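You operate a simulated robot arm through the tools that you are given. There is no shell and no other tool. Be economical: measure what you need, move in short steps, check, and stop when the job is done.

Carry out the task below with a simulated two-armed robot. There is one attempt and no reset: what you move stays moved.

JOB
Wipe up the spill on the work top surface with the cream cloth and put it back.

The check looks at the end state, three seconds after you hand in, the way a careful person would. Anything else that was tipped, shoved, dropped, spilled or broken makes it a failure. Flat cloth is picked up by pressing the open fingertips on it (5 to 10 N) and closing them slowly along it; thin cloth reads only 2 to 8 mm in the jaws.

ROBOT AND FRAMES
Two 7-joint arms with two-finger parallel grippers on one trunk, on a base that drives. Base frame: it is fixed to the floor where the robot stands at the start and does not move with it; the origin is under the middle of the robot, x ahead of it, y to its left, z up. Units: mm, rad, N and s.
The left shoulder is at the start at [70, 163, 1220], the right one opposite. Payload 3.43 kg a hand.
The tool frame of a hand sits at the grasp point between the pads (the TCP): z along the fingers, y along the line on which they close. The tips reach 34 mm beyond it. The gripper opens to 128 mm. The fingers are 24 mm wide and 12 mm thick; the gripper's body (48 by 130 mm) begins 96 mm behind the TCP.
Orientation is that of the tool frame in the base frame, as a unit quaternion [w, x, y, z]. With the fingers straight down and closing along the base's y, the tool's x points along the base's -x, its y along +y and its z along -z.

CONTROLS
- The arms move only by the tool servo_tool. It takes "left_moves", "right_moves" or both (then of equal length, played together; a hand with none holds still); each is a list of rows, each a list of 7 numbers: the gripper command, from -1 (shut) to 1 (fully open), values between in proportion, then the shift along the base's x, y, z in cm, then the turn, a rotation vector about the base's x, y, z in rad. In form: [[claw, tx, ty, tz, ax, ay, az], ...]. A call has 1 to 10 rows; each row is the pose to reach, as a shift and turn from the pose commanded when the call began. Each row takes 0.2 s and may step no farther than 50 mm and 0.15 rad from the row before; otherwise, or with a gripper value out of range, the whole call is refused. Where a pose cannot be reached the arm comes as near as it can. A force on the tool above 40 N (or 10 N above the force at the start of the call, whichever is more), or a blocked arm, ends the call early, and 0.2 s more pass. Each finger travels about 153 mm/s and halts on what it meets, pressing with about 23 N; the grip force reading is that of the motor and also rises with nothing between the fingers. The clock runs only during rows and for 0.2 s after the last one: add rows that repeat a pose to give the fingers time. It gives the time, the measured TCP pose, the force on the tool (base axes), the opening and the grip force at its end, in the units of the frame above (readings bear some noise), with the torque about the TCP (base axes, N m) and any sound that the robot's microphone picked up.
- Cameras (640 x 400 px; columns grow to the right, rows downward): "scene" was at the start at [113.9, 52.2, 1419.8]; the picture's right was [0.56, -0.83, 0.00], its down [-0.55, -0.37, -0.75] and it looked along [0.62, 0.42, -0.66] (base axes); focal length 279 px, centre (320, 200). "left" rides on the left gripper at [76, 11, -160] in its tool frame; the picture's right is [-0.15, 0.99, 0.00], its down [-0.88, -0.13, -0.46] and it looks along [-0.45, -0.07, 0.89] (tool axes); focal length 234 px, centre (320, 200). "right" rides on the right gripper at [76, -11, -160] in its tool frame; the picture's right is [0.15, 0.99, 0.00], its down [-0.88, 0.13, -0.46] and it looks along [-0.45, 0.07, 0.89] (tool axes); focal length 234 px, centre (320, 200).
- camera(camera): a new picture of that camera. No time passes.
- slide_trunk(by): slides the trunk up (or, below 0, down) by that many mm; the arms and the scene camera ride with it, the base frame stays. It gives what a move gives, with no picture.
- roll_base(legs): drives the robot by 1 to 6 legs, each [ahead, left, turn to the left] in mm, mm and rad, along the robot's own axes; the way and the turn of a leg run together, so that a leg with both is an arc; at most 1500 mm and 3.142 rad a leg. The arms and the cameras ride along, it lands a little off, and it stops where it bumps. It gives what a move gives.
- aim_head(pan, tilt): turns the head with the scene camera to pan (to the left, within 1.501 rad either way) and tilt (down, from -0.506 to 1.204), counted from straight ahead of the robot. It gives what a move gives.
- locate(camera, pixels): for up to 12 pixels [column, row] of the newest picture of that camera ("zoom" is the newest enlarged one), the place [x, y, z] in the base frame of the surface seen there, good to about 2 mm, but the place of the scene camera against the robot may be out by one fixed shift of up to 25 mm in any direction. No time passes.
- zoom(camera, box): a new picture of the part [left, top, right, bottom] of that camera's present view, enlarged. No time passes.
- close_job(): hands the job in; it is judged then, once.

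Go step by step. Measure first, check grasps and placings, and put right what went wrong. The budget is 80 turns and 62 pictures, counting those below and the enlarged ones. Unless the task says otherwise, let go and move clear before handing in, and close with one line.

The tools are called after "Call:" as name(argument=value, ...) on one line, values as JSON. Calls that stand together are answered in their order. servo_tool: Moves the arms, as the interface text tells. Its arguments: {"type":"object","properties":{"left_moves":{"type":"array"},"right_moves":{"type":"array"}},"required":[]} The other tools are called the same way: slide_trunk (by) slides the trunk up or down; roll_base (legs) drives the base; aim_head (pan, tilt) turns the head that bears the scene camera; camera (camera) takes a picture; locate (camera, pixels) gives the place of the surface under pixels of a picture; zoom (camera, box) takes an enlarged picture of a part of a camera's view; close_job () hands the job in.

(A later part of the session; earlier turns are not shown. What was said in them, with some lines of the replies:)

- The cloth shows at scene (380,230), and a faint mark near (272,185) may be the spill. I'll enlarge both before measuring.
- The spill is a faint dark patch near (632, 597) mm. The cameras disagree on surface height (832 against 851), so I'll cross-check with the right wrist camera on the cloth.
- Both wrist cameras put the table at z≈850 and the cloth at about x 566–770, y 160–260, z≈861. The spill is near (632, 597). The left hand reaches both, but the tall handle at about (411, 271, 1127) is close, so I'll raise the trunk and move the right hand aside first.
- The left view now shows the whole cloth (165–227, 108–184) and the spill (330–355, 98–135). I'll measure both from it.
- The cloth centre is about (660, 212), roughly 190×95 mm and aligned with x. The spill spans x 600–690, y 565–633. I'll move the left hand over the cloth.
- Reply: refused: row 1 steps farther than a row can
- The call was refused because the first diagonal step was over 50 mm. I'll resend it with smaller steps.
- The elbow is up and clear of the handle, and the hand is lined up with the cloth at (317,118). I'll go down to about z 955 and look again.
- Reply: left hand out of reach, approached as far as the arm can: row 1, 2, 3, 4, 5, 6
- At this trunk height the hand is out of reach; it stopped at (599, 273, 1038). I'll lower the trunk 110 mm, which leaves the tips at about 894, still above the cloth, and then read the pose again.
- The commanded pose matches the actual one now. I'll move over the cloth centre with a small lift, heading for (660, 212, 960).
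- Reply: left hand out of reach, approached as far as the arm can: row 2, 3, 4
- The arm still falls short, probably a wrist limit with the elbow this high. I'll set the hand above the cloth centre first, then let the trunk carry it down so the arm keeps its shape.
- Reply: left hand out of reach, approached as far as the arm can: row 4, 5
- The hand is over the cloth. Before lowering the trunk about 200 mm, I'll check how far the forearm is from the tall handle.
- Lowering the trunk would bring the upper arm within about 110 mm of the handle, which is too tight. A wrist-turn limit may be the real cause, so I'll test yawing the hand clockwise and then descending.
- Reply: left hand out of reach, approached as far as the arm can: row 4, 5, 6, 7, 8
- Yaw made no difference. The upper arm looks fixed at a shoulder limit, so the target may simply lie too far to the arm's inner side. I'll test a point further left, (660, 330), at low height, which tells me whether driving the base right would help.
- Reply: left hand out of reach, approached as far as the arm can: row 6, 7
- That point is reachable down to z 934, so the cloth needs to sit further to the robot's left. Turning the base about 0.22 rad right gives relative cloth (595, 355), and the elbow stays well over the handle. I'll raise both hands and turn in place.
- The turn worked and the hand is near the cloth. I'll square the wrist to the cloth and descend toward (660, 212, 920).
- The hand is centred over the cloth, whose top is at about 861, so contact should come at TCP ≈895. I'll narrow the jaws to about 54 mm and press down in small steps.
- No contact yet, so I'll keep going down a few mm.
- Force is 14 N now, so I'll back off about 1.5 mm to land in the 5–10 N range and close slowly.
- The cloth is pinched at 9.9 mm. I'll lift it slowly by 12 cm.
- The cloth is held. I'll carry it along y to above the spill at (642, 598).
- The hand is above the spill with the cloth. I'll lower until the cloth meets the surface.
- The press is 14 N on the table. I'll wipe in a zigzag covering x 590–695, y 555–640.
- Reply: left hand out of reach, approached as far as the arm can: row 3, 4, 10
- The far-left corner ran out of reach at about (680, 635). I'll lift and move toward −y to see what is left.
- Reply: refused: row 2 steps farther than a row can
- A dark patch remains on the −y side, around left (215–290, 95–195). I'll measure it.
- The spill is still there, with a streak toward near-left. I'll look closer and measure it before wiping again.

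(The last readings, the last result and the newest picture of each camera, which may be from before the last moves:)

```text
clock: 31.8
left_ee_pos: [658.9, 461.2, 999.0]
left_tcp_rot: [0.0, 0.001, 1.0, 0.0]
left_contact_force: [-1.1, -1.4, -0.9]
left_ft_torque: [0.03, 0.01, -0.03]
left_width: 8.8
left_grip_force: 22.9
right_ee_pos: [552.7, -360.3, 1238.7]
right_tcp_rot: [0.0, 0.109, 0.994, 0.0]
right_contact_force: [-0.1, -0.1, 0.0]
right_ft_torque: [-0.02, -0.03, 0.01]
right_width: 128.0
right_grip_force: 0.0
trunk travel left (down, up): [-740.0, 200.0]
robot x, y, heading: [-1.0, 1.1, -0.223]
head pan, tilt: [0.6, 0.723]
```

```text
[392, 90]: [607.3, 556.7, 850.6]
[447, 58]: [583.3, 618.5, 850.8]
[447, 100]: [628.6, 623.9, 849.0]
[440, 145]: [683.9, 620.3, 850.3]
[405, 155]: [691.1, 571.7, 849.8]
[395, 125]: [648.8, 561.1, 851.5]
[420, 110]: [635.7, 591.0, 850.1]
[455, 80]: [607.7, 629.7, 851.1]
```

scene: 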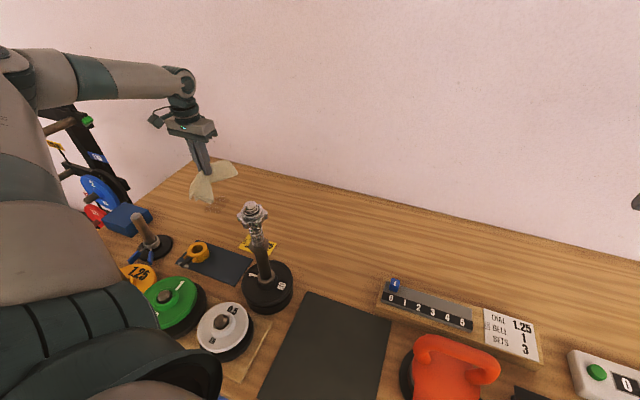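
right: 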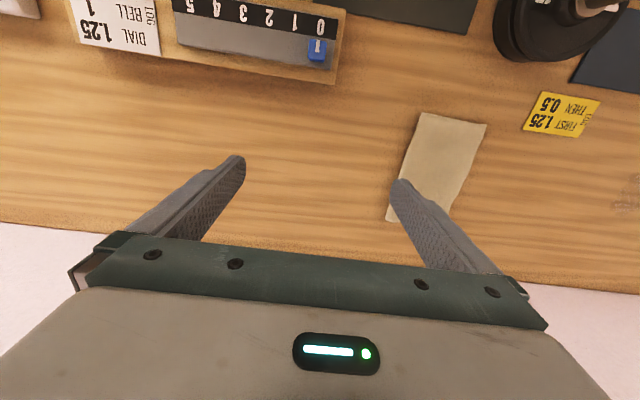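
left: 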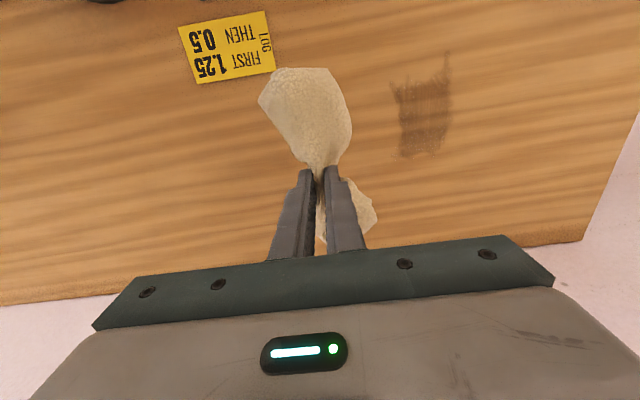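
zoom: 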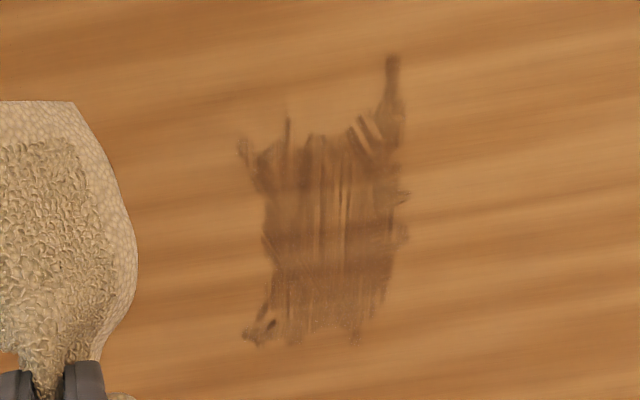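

The wipe smeared the spill along x, now x 583–691, y 556–630, because pressure faded near the reach limit. I'll drive the base 120 mm left to get firm pressure across all of it.

Call:
roll_base(legs=[[0, 120, 0]])

Call:
camera(camera="scene")

```text
clock: 33.0
left_ee_pos: [683.2, 575.9, 1001.5]
left_tcp_rot: [-0.001, 0.002, 1.0, 0.0]
left_contact_force: [-0.5, -0.4, 0.2]
left_ft_torque: [0.08, 0.03, -0.05]
left_width: 8.7
left_grip_force: 22.7
right_ee_pos: [579.1, -246.3, 1238.6]
right_tcp_rot: [0.0, 0.11, 0.994, 0.001]
right_contact_force: [-0.7, -0.1, 0.8]
right_ft_torque: [-0.02, -0.01, 0.05]
right_width: 127.8
right_grip_force: 0.1
trunk travel left (down, up): [-740.0, 200.0]
robot x, y, heading: [26.8, 118.2, -0.221]
head pan, tilt: [0.6, 0.723]
```

```text
29 pictures are left
```

scene: 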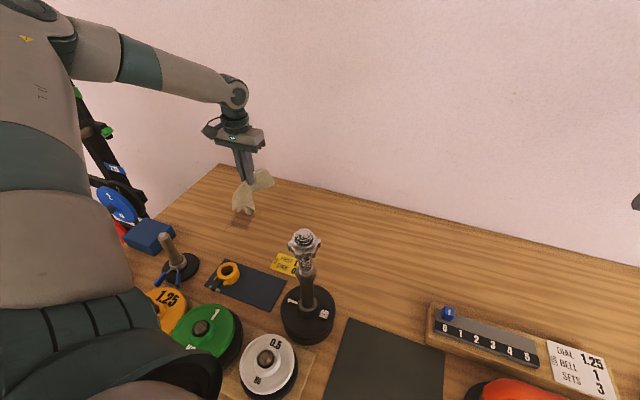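

I'll set down at (695, 540), outside the spill, and press a bit harder, then stroke along y with the cloth's long side leading.

Call:
servo_tool(left_moves=[[-1, 1, -2, -4, 0, 0, 0], [-1, 1.2, -3.6, -8, 0, 0, 0], [-1, 1.2, -3.6, -10.3, 0, 0, 0], [-1, 1.2, -3.6, -10.8, 0, 0, 0]])

```text
clock: 34.0
left_ee_pos: [695.2, 540.7, 894.3]
left_tcp_rot: [0.001, 0.002, 1.0, 0.001]
left_contact_force: [-2.2, 2.4, 14.3]
left_ft_torque: [0.17, 0.04, -0.05]
left_width: 8.7
left_grip_force: 23.1
right_ee_pos: [576.0, -247.2, 1238.0]
right_tcp_rot: [0.0, 0.111, 0.994, 0.001]
right_contact_force: [-0.7, 0.2, -0.6]
right_ft_torque: [0.01, -0.04, 0.04]
right_width: 127.7
right_grip_force: 0.0
trunk travel left (down, up): [-740.0, 200.0]
robot x, y, heading: [27.9, 122.5, -0.221]
head pan, tilt: [0.6, 0.723]
```

Contact is good at 14 N. I'll stroke along y in lanes, going from x 695 inward.

Call:
servo_tool(left_moves=[[-1, 0, 3.6, -0.2, 0, 0, 0], [-1, 0, 7.2, -0.2, 0, 0, 0], [-1, 0, 10.5, -0.2, 0, 0, 0], [-1, -2, 10.5, -0.2, 0, 0, 0], [-1, -2, 6, -0.2, 0, 0, 0], [-1, -2, 2, -0.2, 0, 0, 0], [-1, -4, 0, -0.2, 0, 0, 0], [-1, -4, 4.5, -0.2, 0, 0, 0], [-1, -4, 9, -0.2, 0, 0, 0], [-1, -6, 10.5, -0.2, 0, 0, 0]])

Call:
servo_tool(left_moves=[[-1, 0, -4.5, 0, 0, 0, 0], [-1, 0, -9, 0, 0, 0, 0], [-1, -2, -10.5, 0, 0, 0, 0], [-1, -2, -6, 0, 0, 0, 0], [-1, -2, -2, 0, 0, 0, 0], [-1, -4, 0, 0, 0, 0, 0], [-1, -4, -4.5, 0, 0, 0, 0], [-1, -4, -9, 0, 0, 0, 0], [-1, -6, -10.5, 0, 0, 0, 0], [-1, -6, -6, 0, 0, 0, 0]])

Call:
servo_tool(left_moves=[[-1, 0, 4.5, 0, 0, 0, 0], [-1, -1, 4.5, 3, 0, 0, 0], [-1, -1, 0, 5, 0, 0, 0], [-1, -1, -4.5, 7, 0, 0, 0], [-1, 2, -8, 8, 0, 0, 0], [-1, 5, -11, 9, 0, 0, 0], [-1, 6, -14, 10, 0, 0, 0], [-1, 6, -14, 10, 0, 0, 0]])

Call:
camera(camera="left")

```text
clock: 36.2
left_ee_pos: [636.1, 645.6, 893.0]
left_tcp_rot: [0.002, 0.003, 1.0, 0.001]
left_contact_force: [7.3, -2.9, 17.5]
left_ft_torque: [-0.05, -0.21, -0.06]
left_width: 8.9
left_grip_force: 23.1
right_ee_pos: [577.6, -246.8, 1237.6]
right_tcp_rot: [0.0, 0.111, 0.994, 0.0]
right_contact_force: [-0.4, -0.1, 0.4]
right_ft_torque: [0.01, -0.05, 0.02]
right_width: 128.2
right_grip_force: 0.0
trunk travel left (down, up): [-740.0, 200.0]
robot x, y, heading: [25.5, 118.5, -0.217]
head pan, tilt: [0.6, 0.723]
```

```text
clock: 38.4
left_ee_pos: [574.8, 585.1, 891.6]
left_tcp_rot: [0.001, 0.003, 1.0, 0.0]
left_contact_force: [-1.7, -7.6, 19.3]
left_ft_torque: [-0.2, 0.12, 0.0]
left_width: 8.8
left_grip_force: 22.7
right_ee_pos: [574.5, -247.0, 1238.7]
right_tcp_rot: [0.001, 0.112, 0.994, 0.001]
right_contact_force: [0.6, -0.6, -0.2]
right_ft_torque: [-0.04, 0.01, 0.0]
right_width: 127.8
right_grip_force: 0.0
trunk travel left (down, up): [-740.0, 200.0]
robot x, y, heading: [26.0, 119.5, -0.22]
head pan, tilt: [0.6, 0.723]
```

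```text
clock: 40.2
left_ee_pos: [635.8, 446.3, 989.8]
left_tcp_rot: [0.001, 0.002, 1.0, -0.001]
left_contact_force: [0.2, 0.0, -0.4]
left_ft_torque: [0.0, -0.01, -0.04]
left_width: 8.6
left_grip_force: 23.7
right_ee_pos: [578.7, -245.3, 1238.5]
right_tcp_rot: [0.001, 0.11, 0.994, 0.0]
right_contact_force: [0.1, -0.5, 0.3]
right_ft_torque: [0.02, -0.01, 0.03]
right_width: 127.8
right_grip_force: 0.1
trunk travel left (down, up): [-740.0, 200.0]
robot x, y, heading: [26.8, 116.9, -0.225]
head pan, tilt: [0.6, 0.723]
```

```text
28 pictures are left
```

left: 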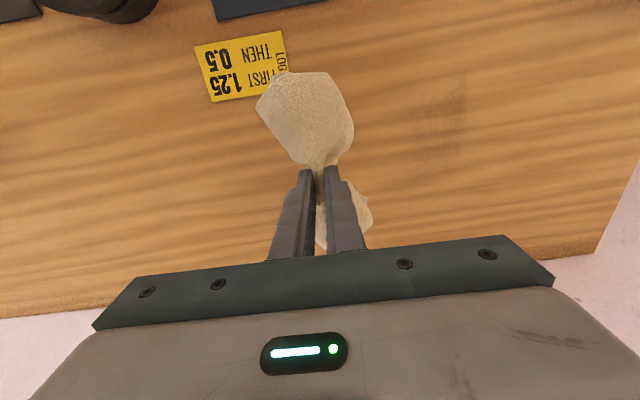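

The firm y strokes cleared most of it. I'll zoom in on what remains near (440,120).

Call:
zoom(camera="left", box=[360, 60, 520, 180])

Call:
locate(camera="left", pixels=[[410, 105], [460, 90], [460, 130], [415, 165], [440, 120], [440, 160]])

```text
3.33 times, centred on (440, 120) of left
```

zoom: 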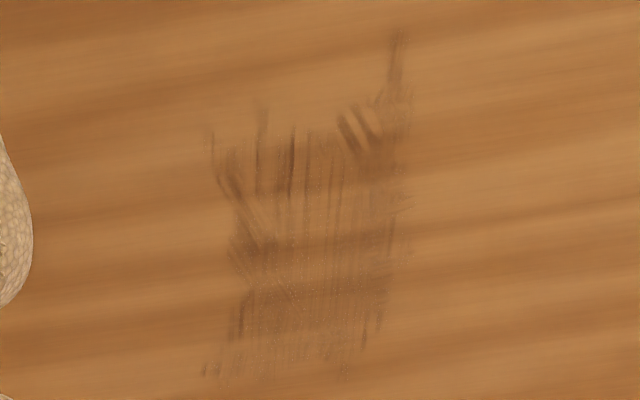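

```text
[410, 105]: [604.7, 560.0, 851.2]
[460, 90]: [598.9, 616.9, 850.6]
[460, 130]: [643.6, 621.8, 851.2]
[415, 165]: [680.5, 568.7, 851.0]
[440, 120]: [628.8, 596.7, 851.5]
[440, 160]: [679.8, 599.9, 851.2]
```

It is fading with each pass over x 580–695, y 555–625. I'll put the cloth back down and make more passes.

Call:
servo_tool(left_moves=[[-1, 2, 4, -1, 0, 0, 0], [-1, 4, 7.5, -3, 0, 0, 0], [-1, 5.2, 9.5, -6.5, 0, 0, 0], [-1, 5.2, 9.5, -9.3, 0, 0, 0], [-1, 5.2, 9.5, -9.9, 0, 0, 0], [-1, 5.2, 13.5, -9.9, 0, 0, 0], [-1, 5.2, 18.3, -9.9, 0, 0, 0], [-1, 4, 18.3, -9.9, 0, 0, 0], [-1, 4, 14, -9.9, 0, 0, 0], [-1, 4, 9.7, -9.9, 0, 0, 0]])

Call:
servo_tool(left_moves=[[-1, -1.2, 0, 0, 0, 0, 0], [-1, -1.2, 4.5, 0, 0, 0, 0], [-1, -1.2, 8.8, 0, 0, 0, 0], [-1, -2.6, 8.8, 0, 0, 0, 0], [-1, -2.6, 4.5, 0, 0, 0, 0], [-1, -2.6, 0, 0, 0, 0, 0], [-1, -4, 0, 0, 0, 0, 0], [-1, -4, 4.5, 0, 0, 0, 0], [-1, -4, 8.8, 0, 0, 0, 0], [-1, -5.4, 8.8, 0, 0, 0, 0]])

Call:
servo_tool(left_moves=[[-1, 0, -4.4, 0, 0, 0, 0], [-1, 0, -8.8, 0, 0, 0, 0], [-1, -1.4, -8.8, 0, 0, 0, 0], [-1, -1.4, -4.4, 0, 0, 0, 0], [-1, -1.4, 0, 0, 0, 0, 0], [-1, -2.8, 0, 0, 0, 0, 0], [-1, -2.8, -4.4, 0, 0, 0, 0], [-1, -2.8, -8.8, 0, 0, 0, 0], [-1, -4.2, -6, 0, 0, 0, 0], [-1, -4.2, -1.5, 0, 0, 0, 0]])

```text
clock: 42.4
left_ee_pos: [674.3, 542.3, 892.2]
left_tcp_rot: [0.0, 0.001, 1.0, 0.001]
left_contact_force: [-0.7, 4.5, 12.0]
left_ft_torque: [0.23, 0.05, -0.02]
left_width: 8.9
left_grip_force: 23.3
right_ee_pos: [579.7, -247.2, 1236.5]
right_tcp_rot: [0.0, 0.111, 0.994, 0.001]
right_contact_force: [1.1, -0.7, 0.7]
right_ft_torque: [0.02, 0.03, -0.05]
right_width: 128.1
right_grip_force: 0.0
trunk travel left (down, up): [-740.0, 200.0]
robot x, y, heading: [24.2, 117.1, -0.219]
head pan, tilt: [0.6, 0.723]
```

```text
clock: 44.6
left_ee_pos: [622.3, 630.5, 892.9]
left_tcp_rot: [0.002, 0.002, 1.0, 0.0]
left_contact_force: [6.0, -0.2, 12.3]
left_ft_torque: [0.07, -0.18, -0.03]
left_width: 8.9
left_grip_force: 22.7
right_ee_pos: [578.1, -246.7, 1237.9]
right_tcp_rot: [0.0, 0.111, 0.994, 0.001]
right_contact_force: [0.0, 0.7, 1.2]
right_ft_torque: [0.04, 0.01, 0.01]
right_width: 128.1
right_grip_force: 0.0
trunk travel left (down, up): [-740.0, 200.0]
robot x, y, heading: [27.3, 114.0, -0.226]
head pan, tilt: [0.6, 0.723]
```

```text
clock: 46.8
left_ee_pos: [577.7, 616.4, 892.6]
left_tcp_rot: [0.001, 0.002, 1.0, 0.0]
left_contact_force: [-3.3, -5.4, 13.2]
left_ft_torque: [-0.13, 0.15, -0.02]
left_width: 8.6
left_grip_force: 23.1
right_ee_pos: [575.8, -245.3, 1239.4]
right_tcp_rot: [0.0, 0.111, 0.994, -0.001]
right_contact_force: [-0.2, -0.2, 0.4]
right_ft_torque: [-0.02, -0.01, -0.01]
right_width: 127.8
right_grip_force: 0.1
trunk travel left (down, up): [-740.0, 200.0]
robot x, y, heading: [26.1, 117.2, -0.224]
head pan, tilt: [0.6, 0.723]
```

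Pressure held at 12–13 N. Staying down, I'll add x strokes, a little harder, back toward the far side and finish there.

Call:
servo_tool(left_moves=[[-1, 4, 0.5, -0.2, 0, 0, 0], [-1, 8, 0.5, -0.2, 0, 0, 0], [-1, 12, 0.5, -0.2, 0, 0, 0], [-1, 12, -1, -0.2, 0, 0, 0], [-1, 8, -1, -0.2, 0, 0, 0], [-1, 4, -1, -0.2, 0, 0, 0], [-1, 0, -1, -0.2, 0, 0, 0], [-1, 0, -2.5, -0.2, 0, 0, 0], [-1, 4.5, -2.5, -0.2, 0, 0, 0], [-1, 9, -2.5, -0.2, 0, 0, 0]])

Call:
servo_tool(left_moves=[[-1, 3, 0, 0, 0, 0, 0], [-1, 3, -1.5, 0, 0, 0, 0], [-1, -1.5, -1.5, 0, 0, 0, 0], [-1, -6, -1.5, 0, 0, 0, 0], [-1, -9, -1.5, 0, 0, 0, 0], [-1, -9, -3, 0, 0, 0, 0], [-1, -4.5, -3, 0, 0, 0, 0], [-1, 0, -3, 0, 0, 0, 0], [-1, 3, -3, 0, 0, 0, 0], [-1, 3, -4, 0, 0, 0, 0]])

Call:
servo_tool(left_moves=[[-1, -4.5, 0, 0, 0, 0, 0], [-1, -9, 0, 0, 0, 0, 0], [-1, -12, 0, 0, 0, 0, 0], [-1, -11, -1, 3, 0, 0, 0], [-1, -8, -3.5, 6, 0, 0, 0], [-1, -6, -6.5, 9, 0, 0, 0], [-1, -5, -10, 10, 0, 0, 0], [-1, -5, -10, 10, 0, 0, 0]])

Call:
camera(camera="left")

Call:
zoom(camera="left", box=[360, 60, 520, 180])

```text
clock: 48.7
left_ee_pos: [585.3, 591.0, 891.4]
left_tcp_rot: [-0.003, 0.0, 1.0, 0.002]
left_contact_force: [-7.1, 3.4, 27.9]
left_ft_torque: [0.2, 0.35, -0.05]
left_width: 8.8
left_grip_force: 23.5
right_ee_pos: [578.1, -246.1, 1236.4]
right_tcp_rot: [0.001, 0.11, 0.994, 0.0]
right_contact_force: [0.7, 0.8, 0.0]
right_ft_torque: [0.01, 0.05, 0.01]
right_width: 128.0
right_grip_force: 0.1
trunk travel left (down, up): [-740.0, 200.0]
robot x, y, heading: [24.2, 118.7, -0.217]
head pan, tilt: [0.6, 0.723]
stopped in row 9 (left hand): the force on the tool passed its limit (the readings are from after the stop); the commanded pose is now the measured one
```

```text
clock: 49.7
left_ee_pos: [541.8, 575.4, 891.9]
left_tcp_rot: [0.001, 0.003, 1.0, 0.001]
left_contact_force: [-5.6, -4.7, 28.6]
left_ft_torque: [0.01, 0.26, -0.01]
left_width: 8.6
left_grip_force: 23.0
right_ee_pos: [576.7, -244.4, 1240.6]
right_tcp_rot: [0.001, 0.111, 0.994, 0.001]
right_contact_force: [0.6, -0.2, -0.1]
right_ft_torque: [-0.02, 0.01, 0.03]
right_width: 127.8
right_grip_force: 0.0
trunk travel left (down, up): [-740.0, 200.0]
robot x, y, heading: [29.8, 116.8, -0.221]
head pan, tilt: [0.6, 0.723]
stopped in row 4 (left hand): the force on the tool passed its limit (the readings are from after the stop); the commanded pose is now the measured one
```

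```text
clock: 50.0
left_ee_pos: [532.6, 577.2, 891.0]
left_tcp_rot: [0.006, 0.006, 1.0, 0.004]
left_contact_force: [3.2, -3.6, 18.0]
left_ft_torque: [-0.08, -0.1, 0.01]
left_width: 8.8
left_grip_force: 23.1
right_ee_pos: [577.5, -246.6, 1237.5]
right_tcp_rot: [0.0, 0.11, 0.994, 0.001]
right_contact_force: [0.6, -0.1, 0.1]
right_ft_torque: [-0.03, 0.0, 0.0]
right_width: 128.2
right_grip_force: 0.1
trunk travel left (down, up): [-740.0, 200.0]
robot x, y, heading: [26.9, 118.7, -0.227]
head pan, tilt: [0.6, 0.723]
stopped in row 1 (left hand): the force on the tool passed its limit (the readings are from after the stop); the commanded pose is now the measured one
```

```text
26 pictures are left
```

left: 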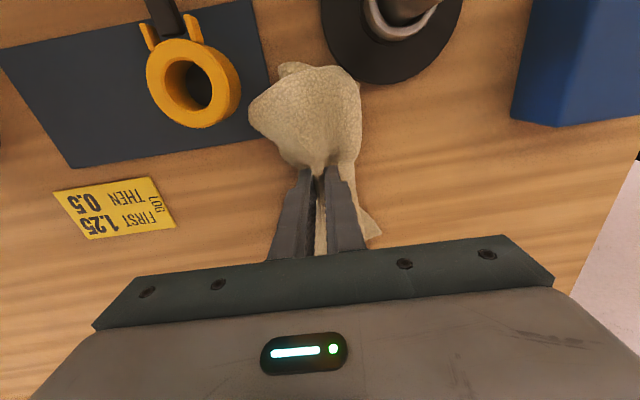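

```text
3.33 times, centred on (440, 120) of left
```

zoom: 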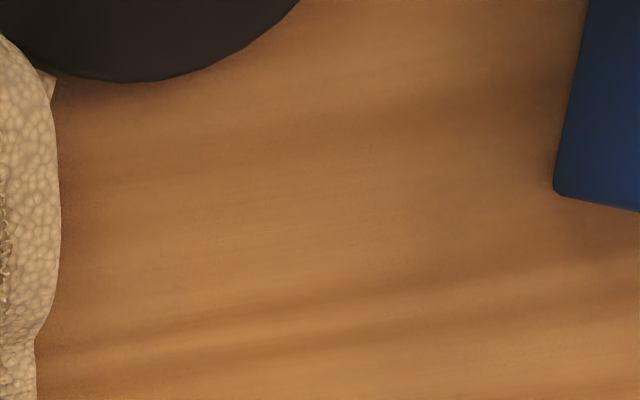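

The force limit kept resetting the pose and the hand drifted to x 533, with the cloth edge now beside the blue mat and the black disc. I'll lift straight up, then move back to +x.

Call:
servo_tool(left_moves=[[-1, 0, 0, 2, 0, 0, 0], [-1, 0, 0, 5, 0, 0, 0], [-1, 0, 0, 9, 0, 0, 0], [-1, 4, 0, 11, 0, 0, 0], [-1, 7, -3, 11, 0, 0, 0], [-1, 10, -6.5, 11, 0, 0, 0], [-1, 12, -10.5, 11, 0, 0, 0], [-1, 12, -14, 11, 0, 0, 0], [-1, 12, -14, 11, 0, 0, 0]])

Call:
camera(camera="left")

Call:
camera(camera="scene")

```text
clock: 52.0
left_ee_pos: [651.0, 439.7, 999.3]
left_tcp_rot: [0.003, 0.005, 1.0, 0.004]
left_contact_force: [0.4, -1.0, -0.8]
left_ft_torque: [-0.01, -0.01, -0.01]
left_width: 9.0
left_grip_force: 23.1
right_ee_pos: [579.9, -244.4, 1238.6]
right_tcp_rot: [0.0, 0.111, 0.994, -0.001]
right_contact_force: [1.3, 0.7, 0.0]
right_ft_torque: [0.01, -0.02, -0.01]
right_width: 128.2
right_grip_force: 0.1
trunk travel left (down, up): [-740.0, 200.0]
robot x, y, heading: [27.6, 117.3, -0.22]
head pan, tilt: [0.6, 0.723]
```

```text
24 pictures are left
```

left: 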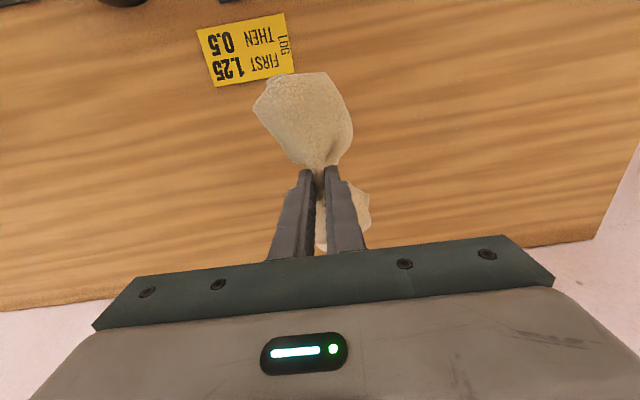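

```text
23 pictures are left
```

scene: 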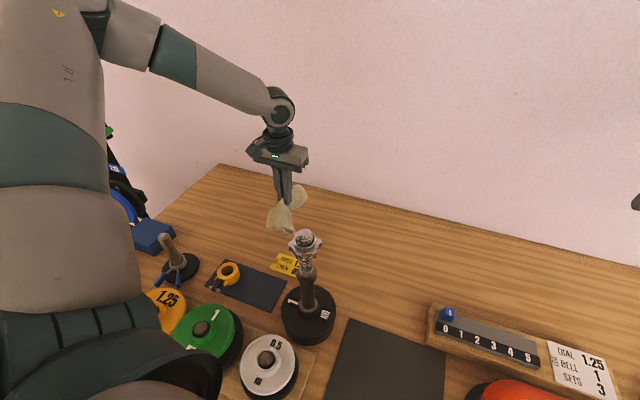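

The spill looks gone and the mat, disc and card look unmoved. I'll zoom both views to confirm.

Call:
zoom(camera="left", box=[340, 20, 540, 170])

Call:
zoom(camera="scene", box=[120, 160, 300, 300])

Call:
locate(camera="left", pixels=[[400, 90], [450, 90], [400, 130], [450, 130]])

```text
2.67 times, centred on (440, 95) of left
```

zoom: 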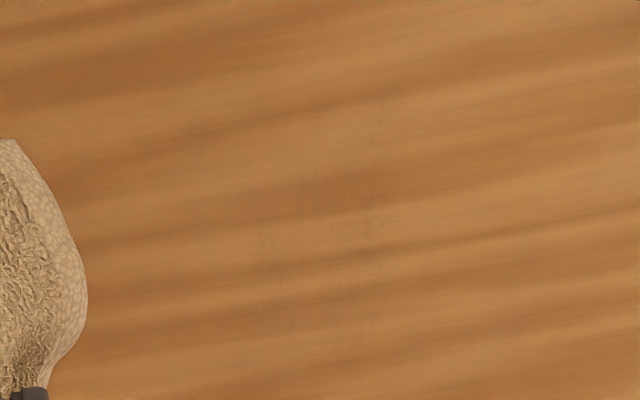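

```text
2.86 times, centred on (210, 230) of scene
```

zoom: 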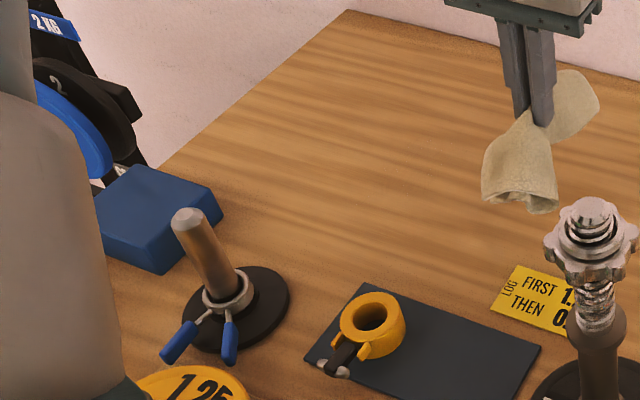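

```text
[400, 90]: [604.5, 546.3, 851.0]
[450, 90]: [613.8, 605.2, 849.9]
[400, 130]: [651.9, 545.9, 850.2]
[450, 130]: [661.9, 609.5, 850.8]
```

Only very faint streaks remain around x 600–690, y 555–615. I'll do one more careful round of y strokes at about 13 N.

Call:
servo_tool(left_moves=[[-1, 1.5, 4, -2, 0, 0, 0], [-1, 2.5, 7.5, -5, 0, 0, 0], [-1, 3.4, 10, -8, 0, 0, 0], [-1, 3.4, 10, -10.2, 0, 0, 0], [-1, 3.4, 10, -10.7, 0, 0, 0], [-1, 3.4, 14.5, -10.7, 0, 0, 0], [-1, 3.4, 19, -10.7, 0, 0, 0], [-1, 1.9, 19, -10.7, 0, 0, 0], [-1, 1.9, 14.5, -10.7, 0, 0, 0], [-1, 1.9, 10, -10.7, 0, 0, 0]])

```text
clock: 54.2
left_ee_pos: [669.4, 538.5, 892.3]
left_tcp_rot: [0.002, 0.004, 1.0, 0.006]
left_contact_force: [0.6, 7.0, 17.0]
left_ft_torque: [0.3, -0.01, -0.02]
left_width: 9.0
left_grip_force: 22.9
right_ee_pos: [577.8, -245.4, 1236.7]
right_tcp_rot: [0.0, 0.11, 0.994, 0.001]
right_contact_force: [0.3, 0.3, -0.3]
right_ft_torque: [0.03, 0.03, 0.01]
right_width: 128.0
right_grip_force: 0.2
trunk travel left (down, up): [-740.0, 200.0]
robot x, y, heading: [26.5, 118.3, -0.215]
head pan, tilt: [0.6, 0.723]
```

Call:
servo_tool(left_moves=[[-1, -1.4, 0, 0, 0, 0, 0], [-1, -1.4, 4.5, 0, 0, 0, 0], [-1, -1.4, 9, 0, 0, 0, 0], [-1, -2.8, 9, 0, 0, 0, 0], [-1, -2.8, 4.5, 0, 0, 0, 0], [-1, -2.8, 0, 0, 0, 0, 0], [-1, -4.2, 0, 0, 0, 0, 0], [-1, -4.2, 4.5, 0, 0, 0, 0], [-1, -4.2, 9, 0, 0, 0, 0], [-1, -5.6, 9, 0, 0, 0, 0]])

```text
clock: 56.4
left_ee_pos: [614.0, 627.4, 892.5]
left_tcp_rot: [0.004, 0.004, 1.0, 0.004]
left_contact_force: [3.3, -0.4, 8.7]
left_ft_torque: [0.09, -0.15, -0.02]
left_width: 9.0
left_grip_force: 22.4
right_ee_pos: [578.2, -246.7, 1237.9]
right_tcp_rot: [0.0, 0.11, 0.994, 0.0]
right_contact_force: [0.5, -0.6, 0.0]
right_ft_torque: [0.05, 0.0, -0.03]
right_width: 127.9
right_grip_force: 0.1
trunk travel left (down, up): [-740.0, 200.0]
robot x, y, heading: [28.9, 117.3, -0.223]
head pan, tilt: [0.6, 0.723]
```

Pressure is steady. I'll finish the last near lanes and then lift away toward +x, −y.

Call:
servo_tool(left_moves=[[-1, 0, -4.5, -0.05, 0, 0, 0], [-1, 0, -9, -0.05, 0, 0, 0], [-1, -1.5, -9, -0.05, 0, 0, 0], [-1, -1.5, -4.5, -0.05, 0, 0, 0], [-1, -1.5, 0, -0.05, 0, 0, 0], [-1, -1.5, 0, 3, 0, 0, 0], [-1, -1.5, 0, 7.5, 0, 0, 0], [-1, 0, -3, 10.5, 0, 0, 0], [-1, 1.5, -7.5, 10.5, 0, 0, 0], [-1, 3, -12, 10.5, 0, 0, 0]])

Call:
servo_tool(left_moves=[[-1, 0.5, -4.5, 0, 0, 0, 0], [-1, 1, -8, 0, 0, 0, 0], [-1, 1, -8, 0, 0, 0, 0]])

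Call:
zoom(camera="left", box=[340, 20, 540, 170])

```text
clock: 58.6
left_ee_pos: [643.8, 506.3, 997.6]
left_tcp_rot: [0.001, 0.005, 1.0, 0.004]
left_contact_force: [0.7, -0.3, 0.1]
left_ft_torque: [0.03, 0.02, -0.02]
left_width: 8.7
left_grip_force: 22.9
right_ee_pos: [579.3, -245.1, 1235.6]
right_tcp_rot: [-0.001, 0.111, 0.994, 0.001]
right_contact_force: [0.3, 0.4, -0.5]
right_ft_torque: [0.06, 0.0, 0.0]
right_width: 128.0
right_grip_force: 0.0
trunk travel left (down, up): [-740.0, 200.0]
robot x, y, heading: [26.3, 119.1, -0.221]
head pan, tilt: [0.6, 0.723]
```

```text
clock: 59.4
left_ee_pos: [654.5, 429.5, 997.4]
left_tcp_rot: [0.002, 0.005, 1.0, 0.002]
left_contact_force: [0.9, -0.1, -0.8]
left_ft_torque: [0.03, 0.03, -0.06]
left_width: 8.8
left_grip_force: 23.6
right_ee_pos: [579.9, -242.1, 1238.2]
right_tcp_rot: [0.001, 0.11, 0.994, -0.001]
right_contact_force: [0.7, 0.8, 0.5]
right_ft_torque: [-0.01, 0.0, 0.0]
right_width: 127.8
right_grip_force: 0.1
trunk travel left (down, up): [-740.0, 200.0]
robot x, y, heading: [26.2, 116.5, -0.222]
head pan, tilt: [0.6, 0.723]
```

```text
2.67 times, centred on (440, 95) of left
```

zoom: 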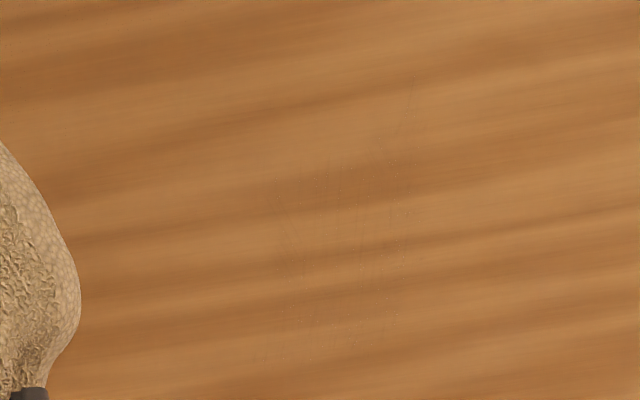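

The table is clean now. I'll drive back right 120 mm, then move the cloth over its original place.

Call:
roll_base(legs=[[0, -120, 0]])

```text
clock: 60.6
left_ee_pos: [627.7, 314.1, 996.5]
left_tcp_rot: [0.002, 0.004, 1.0, 0.004]
left_contact_force: [-0.1, 0.5, -0.7]
left_ft_torque: [0.04, 0.03, -0.03]
left_width: 8.7
left_grip_force: 22.7
right_ee_pos: [553.7, -358.7, 1238.4]
right_tcp_rot: [-0.002, 0.109, 0.994, -0.001]
right_contact_force: [-0.1, 0.3, 0.2]
right_ft_torque: [-0.02, 0.03, 0.03]
right_width: 128.0
right_grip_force: 0.1
trunk travel left (down, up): [-740.0, 200.0]
robot x, y, heading: [1.9, -0.9, -0.224]
head pan, tilt: [0.6, 0.723]
```

I'll move to (661, 212), correct the slight tilt, and lower close to the table.

Call:
servo_tool(left_moves=[[-1, 1.2, -4, 0, 0, 0, 0], [-1, 2.4, -8, 0, 0, 0, 0], [-1, 3.3, -10.2, -2, 0, 0, 0], [-1, 3.3, -10.2, -6, 0, 0, 0], [-1, 3.3, -10.2, -9, 0, 0, 0], [-1, 3.3, -10.2, -10.2, 0, 0, 0], [-1, 3.3, -10.2, -10.2, 0, 0, 0]])

Call:
camera(camera="left")

```text
clock: 62.2
left_ee_pos: [660.8, 211.4, 895.9]
left_tcp_rot: [0.003, 0.005, 1.0, 0.004]
left_contact_force: [-0.4, -0.5, 6.8]
left_ft_torque: [0.01, 0.05, 0.0]
left_width: 8.9
left_grip_force: 23.5
right_ee_pos: [553.0, -360.7, 1236.7]
right_tcp_rot: [0.001, 0.109, 0.994, 0.0]
right_contact_force: [0.4, -0.1, -0.8]
right_ft_torque: [-0.02, 0.01, 0.01]
right_width: 128.0
right_grip_force: 0.0
trunk travel left (down, up): [-740.0, 200.0]
robot x, y, heading: [-0.2, -0.2, -0.222]
head pan, tilt: [0.6, 0.723]
```

```text
19 pictures are left
```

left: 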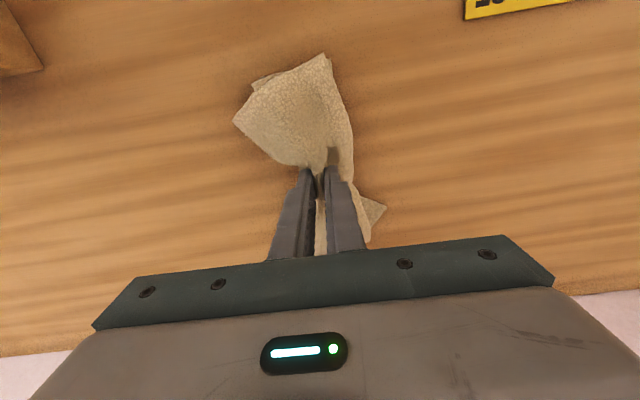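

The cloth is in place with 7 N contact. I'll open slowly with light pressure so the fingertips spread it flat, then lift.

Call:
servo_tool(left_moves=[[-0.85, 0, 0, -0.2, 0, 0, 0], [-0.7, 0, 0, -0.3, 0, 0, 0], [-0.55, 0, 0, -0.4, 0, 0, 0], [-0.4, 0, 0, -0.4, 0, 0, 0], [-0.25, 0, 0, -0.4, 0, 0, 0], [-0.15, 0, 0, -0.4, 0, 0, 0], [-0.15, 0, 0, -0.4, 0, 0, 0]])

Call:
servo_tool(left_moves=[[-0.15, 0, 0, 1, 0, 0, 0], [-0.15, 0, 0, 4, 0, 0, 0], [-0.15, 0, 0, 8, 0, 0, 0], [-0.15, 0, 0, 12, 0, 0, 0], [-0.15, 0, 0, 12, 0, 0, 0]])

Call:
camera(camera="left")

```text
clock: 63.8
left_ee_pos: [661.7, 211.0, 891.2]
left_tcp_rot: [0.003, 0.004, 1.0, 0.003]
left_contact_force: [0.3, 1.6, 2.6]
left_ft_torque: [-0.02, 0.01, -0.04]
left_width: 53.4
left_grip_force: 0.0
right_ee_pos: [553.9, -359.8, 1237.8]
right_tcp_rot: [-0.001, 0.109, 0.994, 0.0]
right_contact_force: [-0.1, -0.5, -0.3]
right_ft_torque: [-0.02, 0.06, 0.02]
right_width: 127.8
right_grip_force: 0.1
trunk travel left (down, up): [-740.0, 200.0]
robot x, y, heading: [-3.4, 0.6, -0.224]
head pan, tilt: [0.6, 0.723]
```

```text
clock: 65.0
left_ee_pos: [661.8, 209.5, 1009.1]
left_tcp_rot: [0.001, 0.004, 1.0, 0.003]
left_contact_force: [-0.2, 0.0, -0.8]
left_ft_torque: [-0.02, 0.01, 0.02]
left_width: 54.3
left_grip_force: 0.0
right_ee_pos: [553.6, -361.1, 1236.6]
right_tcp_rot: [-0.001, 0.11, 0.994, 0.001]
right_contact_force: [-0.6, 0.0, -0.1]
right_ft_torque: [0.0, 0.02, 0.04]
right_width: 128.3
right_grip_force: 0.0
trunk travel left (down, up): [-740.0, 200.0]
robot x, y, heading: [2.8, -0.9, -0.217]
head pan, tilt: [0.6, 0.723]
```

```text
18 pictures are left
```

left: 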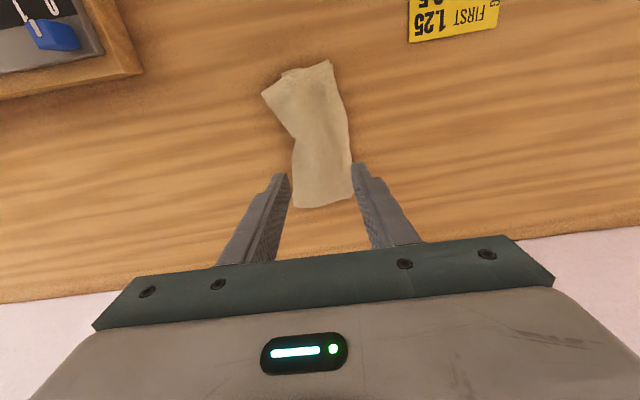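

The cloth is released and lies nearly flat. I'll move the hand away and compare its position with the original, about x 566–757, y 160–262.

Call:
locate(camera="left", pixels=[[263, 94], [330, 61], [350, 130], [353, 195], [297, 206], [293, 150], [315, 130], [290, 75]])

Call:
servo_tool(left_moves=[[0, 0, 0, 5, 0, 0, 0], [0, 0, 4, 8, 0, 0, 0], [0, 0, 8, 10, 0, 0, 0], [0, 0, 12, 12, 0, 0, 0], [0, 0, 16, 12, 0, 0, 0], [0, 0, 20, 12, 0, 0, 0]])

Call:
camera(camera="scene")

Call:
zoom(camera="left", box=[100, 0, 420, 200])

```text
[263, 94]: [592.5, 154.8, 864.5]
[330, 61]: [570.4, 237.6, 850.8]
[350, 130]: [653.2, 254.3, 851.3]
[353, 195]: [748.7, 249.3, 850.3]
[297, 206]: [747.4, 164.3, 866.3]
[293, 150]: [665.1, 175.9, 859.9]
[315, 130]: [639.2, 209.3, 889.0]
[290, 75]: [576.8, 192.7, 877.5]
```

```text
clock: 66.4
left_ee_pos: [661.3, 413.3, 1131.2]
left_tcp_rot: [0.002, 0.004, 1.0, 0.003]
left_contact_force: [-0.7, -0.6, -0.2]
left_ft_torque: [-0.01, -0.02, -0.02]
left_width: 64.0
left_grip_force: 0.1
right_ee_pos: [552.9, -357.7, 1237.1]
right_tcp_rot: [0.0, 0.11, 0.994, -0.001]
right_contact_force: [0.4, -0.8, 0.5]
right_ft_torque: [0.02, -0.04, 0.03]
right_width: 128.3
right_grip_force: 0.1
trunk travel left (down, up): [-740.0, 200.0]
robot x, y, heading: [-0.1, 0.7, -0.22]
head pan, tilt: [0.6, 0.723]
```

```text
17 pictures are left
```

scene: 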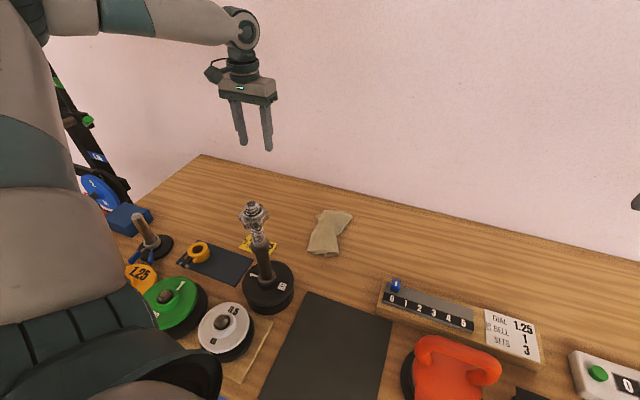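

```text
2.00 times, centred on (260, 100) of left
```

zoom: 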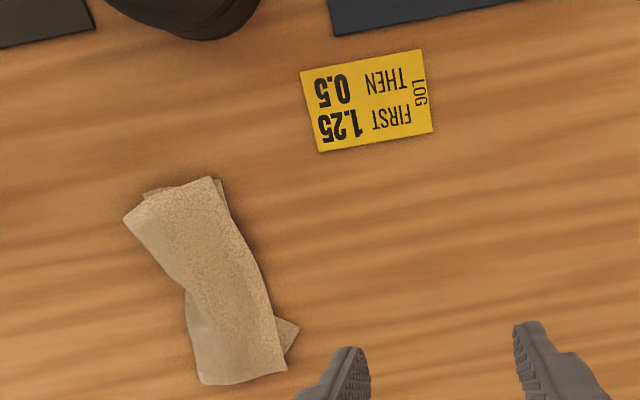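

The cloth is back within about 1–2 cm of its original outline, but has a small hump near (639, 209, 889). I'll press it down with shut fingers and spread once to flatten it.

Call:
servo_tool(left_moves=[[-1, 0, -4.5, -1, 0, 0, 0], [-1, 0, -9, -3, 0, 0, 0], [-1, 0, -13, -6, 0, 0, 0], [-1, -0.5, -17, -9, 0, 0, 0], [-1, -1, -20.4, -12, 0, 0, 0], [-1, -1, -20.4, -16, 0, 0, 0], [-1, -1, -20.4, -20, 0, 0, 0], [-1, -1, -20.4, -22, 0, 0, 0], [-1, -1, -20.4, -23, 0, 0, 0]])

```text
refused: row 4 steps farther than a row can; nothing moved
```

Call:
servo_tool(left_moves=[[-1, 0, -4.5, -1, 0, 0, 0], [-1, 0, -9, -3, 0, 0, 0], [-1, 0, -13, -5, 0, 0, 0], [-1, -0.5, -17, -7, 0, 0, 0], [-1, -1, -20.4, -10, 0, 0, 0], [-1, -1, -20.4, -14.5, 0, 0, 0], [-1, -1, -20.4, -19, 0, 0, 0], [-1, -1, -20.4, -22, 0, 0, 0], [-1, -1, -20.4, -23, 0, 0, 0]])

```text
clock: 68.4
left_ee_pos: [649.9, 206.1, 899.9]
left_tcp_rot: [0.002, 0.005, 1.0, 0.004]
left_contact_force: [0.3, -0.8, 2.7]
left_ft_torque: [-0.03, 0.01, 0.0]
left_width: 0.0
left_grip_force: 22.9
right_ee_pos: [553.0, -360.2, 1237.0]
right_tcp_rot: [0.0, 0.11, 0.994, 0.0]
right_contact_force: [-0.5, 0.1, 0.0]
right_ft_torque: [0.01, 0.02, 0.02]
right_width: 127.8
right_grip_force: 0.1
trunk travel left (down, up): [-740.0, 200.0]
robot x, y, heading: [-1.4, 1.4, -0.22]
head pan, tilt: [0.6, 0.723]
```

Light contact at 2.7 N. I'll press 6 mm more while opening slowly, then lift.

Call:
servo_tool(left_moves=[[-1, 0, 0, -0.5, 0, 0, 0], [-0.85, 0, 0, -0.6, 0, 0, 0], [-0.65, 0, 0, -0.8, 0, 0, 0], [-0.45, 0, 0, -0.8, 0, 0, 0], [-0.25, 0, 0, -0.8, 0, 0, 0], [-0.1, 0, 0, -0.8, 0, 0, 0], [-0.1, 0, 0, 2, 0, 0, 0], [-0.1, 0, 0, 6, 0, 0, 0], [-0.1, 0, 0, 10.5, 0, 0, 0], [-0.1, 0, 0, 15, 0, 0, 0]])

Call:
camera(camera="left")

Call:
locate(camera="left", pixels=[[320, 110], [310, 90], [320, 130], [330, 150], [300, 110], [340, 110]])

```text
clock: 70.6
left_ee_pos: [650.5, 205.4, 1051.6]
left_tcp_rot: [0.003, 0.004, 1.0, 0.003]
left_contact_force: [-0.5, 0.3, -0.2]
left_ft_torque: [-0.01, -0.01, 0.02]
left_width: 57.5
left_grip_force: 0.0
right_ee_pos: [551.4, -361.4, 1238.3]
right_tcp_rot: [0.0, 0.11, 0.994, 0.0]
right_contact_force: [-1.0, -0.3, 0.5]
right_ft_torque: [0.02, -0.02, 0.02]
right_width: 128.0
right_grip_force: 0.1
trunk travel left (down, up): [-740.0, 200.0]
robot x, y, heading: [1.0, 1.2, -0.224]
head pan, tilt: [0.6, 0.723]
```

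```text
15 pictures are left
```

left: 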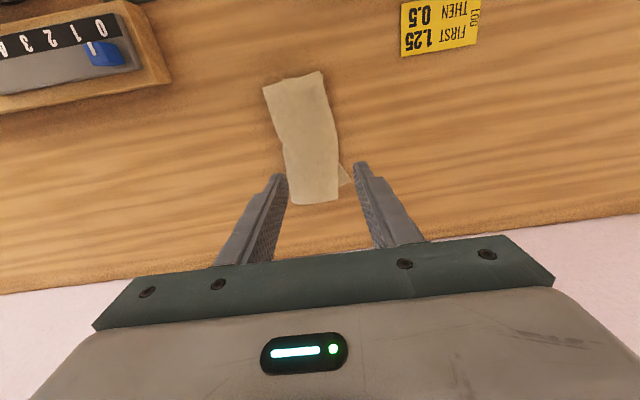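

```text
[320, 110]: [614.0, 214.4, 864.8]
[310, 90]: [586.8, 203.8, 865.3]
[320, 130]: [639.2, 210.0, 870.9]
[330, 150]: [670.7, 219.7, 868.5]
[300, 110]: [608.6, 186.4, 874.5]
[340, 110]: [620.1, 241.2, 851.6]
```

The cloth is now flat, about 15–20 mm high, and back in its place. I'll move clear and take a last look.

Call:
servo_tool(left_moves=[[0, 0, 0, 5, 0, 0, 0], [0, 0, 3, 8, 0, 0, 0], [0, 0, 7, 10, 0, 0, 0], [0, 0, 11, 12, 0, 0, 0], [0, 0, 15, 13, 0, 0, 0], [0, 0, 19, 13, 0, 0, 0]])

Call:
camera(camera="scene")

Call:
camera(camera="left")

Call:
zoom(camera="scene", box=[150, 150, 350, 290])

```text
clock: 72.0
left_ee_pos: [652.5, 399.8, 1180.9]
left_tcp_rot: [0.002, 0.005, 1.0, 0.004]
left_contact_force: [-0.9, -0.2, 0.1]
left_ft_torque: [0.0, -0.02, 0.0]
left_width: 64.0
left_grip_force: 0.1
right_ee_pos: [553.0, -358.5, 1237.0]
right_tcp_rot: [-0.001, 0.11, 0.994, -0.001]
right_contact_force: [-0.4, 0.3, -0.1]
right_ft_torque: [-0.02, -0.01, -0.01]
right_width: 128.1
right_grip_force: 0.2
trunk travel left (down, up): [-740.0, 200.0]
robot x, y, heading: [1.6, -0.4, -0.221]
head pan, tilt: [0.6, 0.723]
```

```text
14 pictures are left
```

scene: 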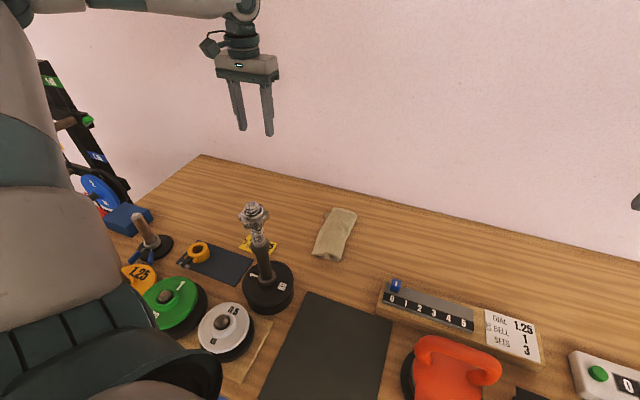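

```text
13 pictures are left
```

left: 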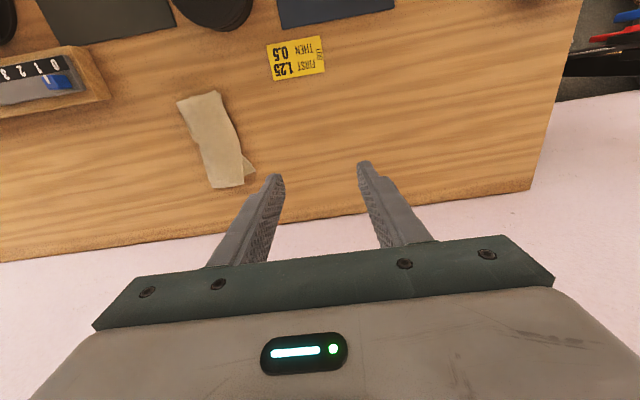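

```text
2.86 times, centred on (250, 220) of scene
```

zoom: 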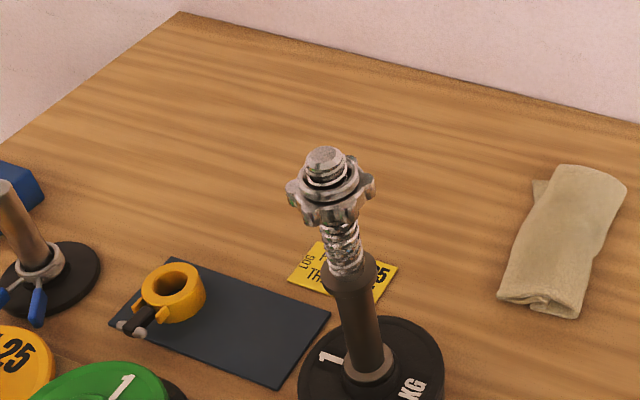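

The table is clean where the spill was, the cloth is back in its place and nothing else has moved; the hands are clear, so I'm handing in.

Call:
close_job()

```text
The job is handed in.
```

I wiped up the spill with the cream cloth and put the cloth back in its original place, slightly creased. In the last pictures the spill area looks clean and nothing else appears to have moved.
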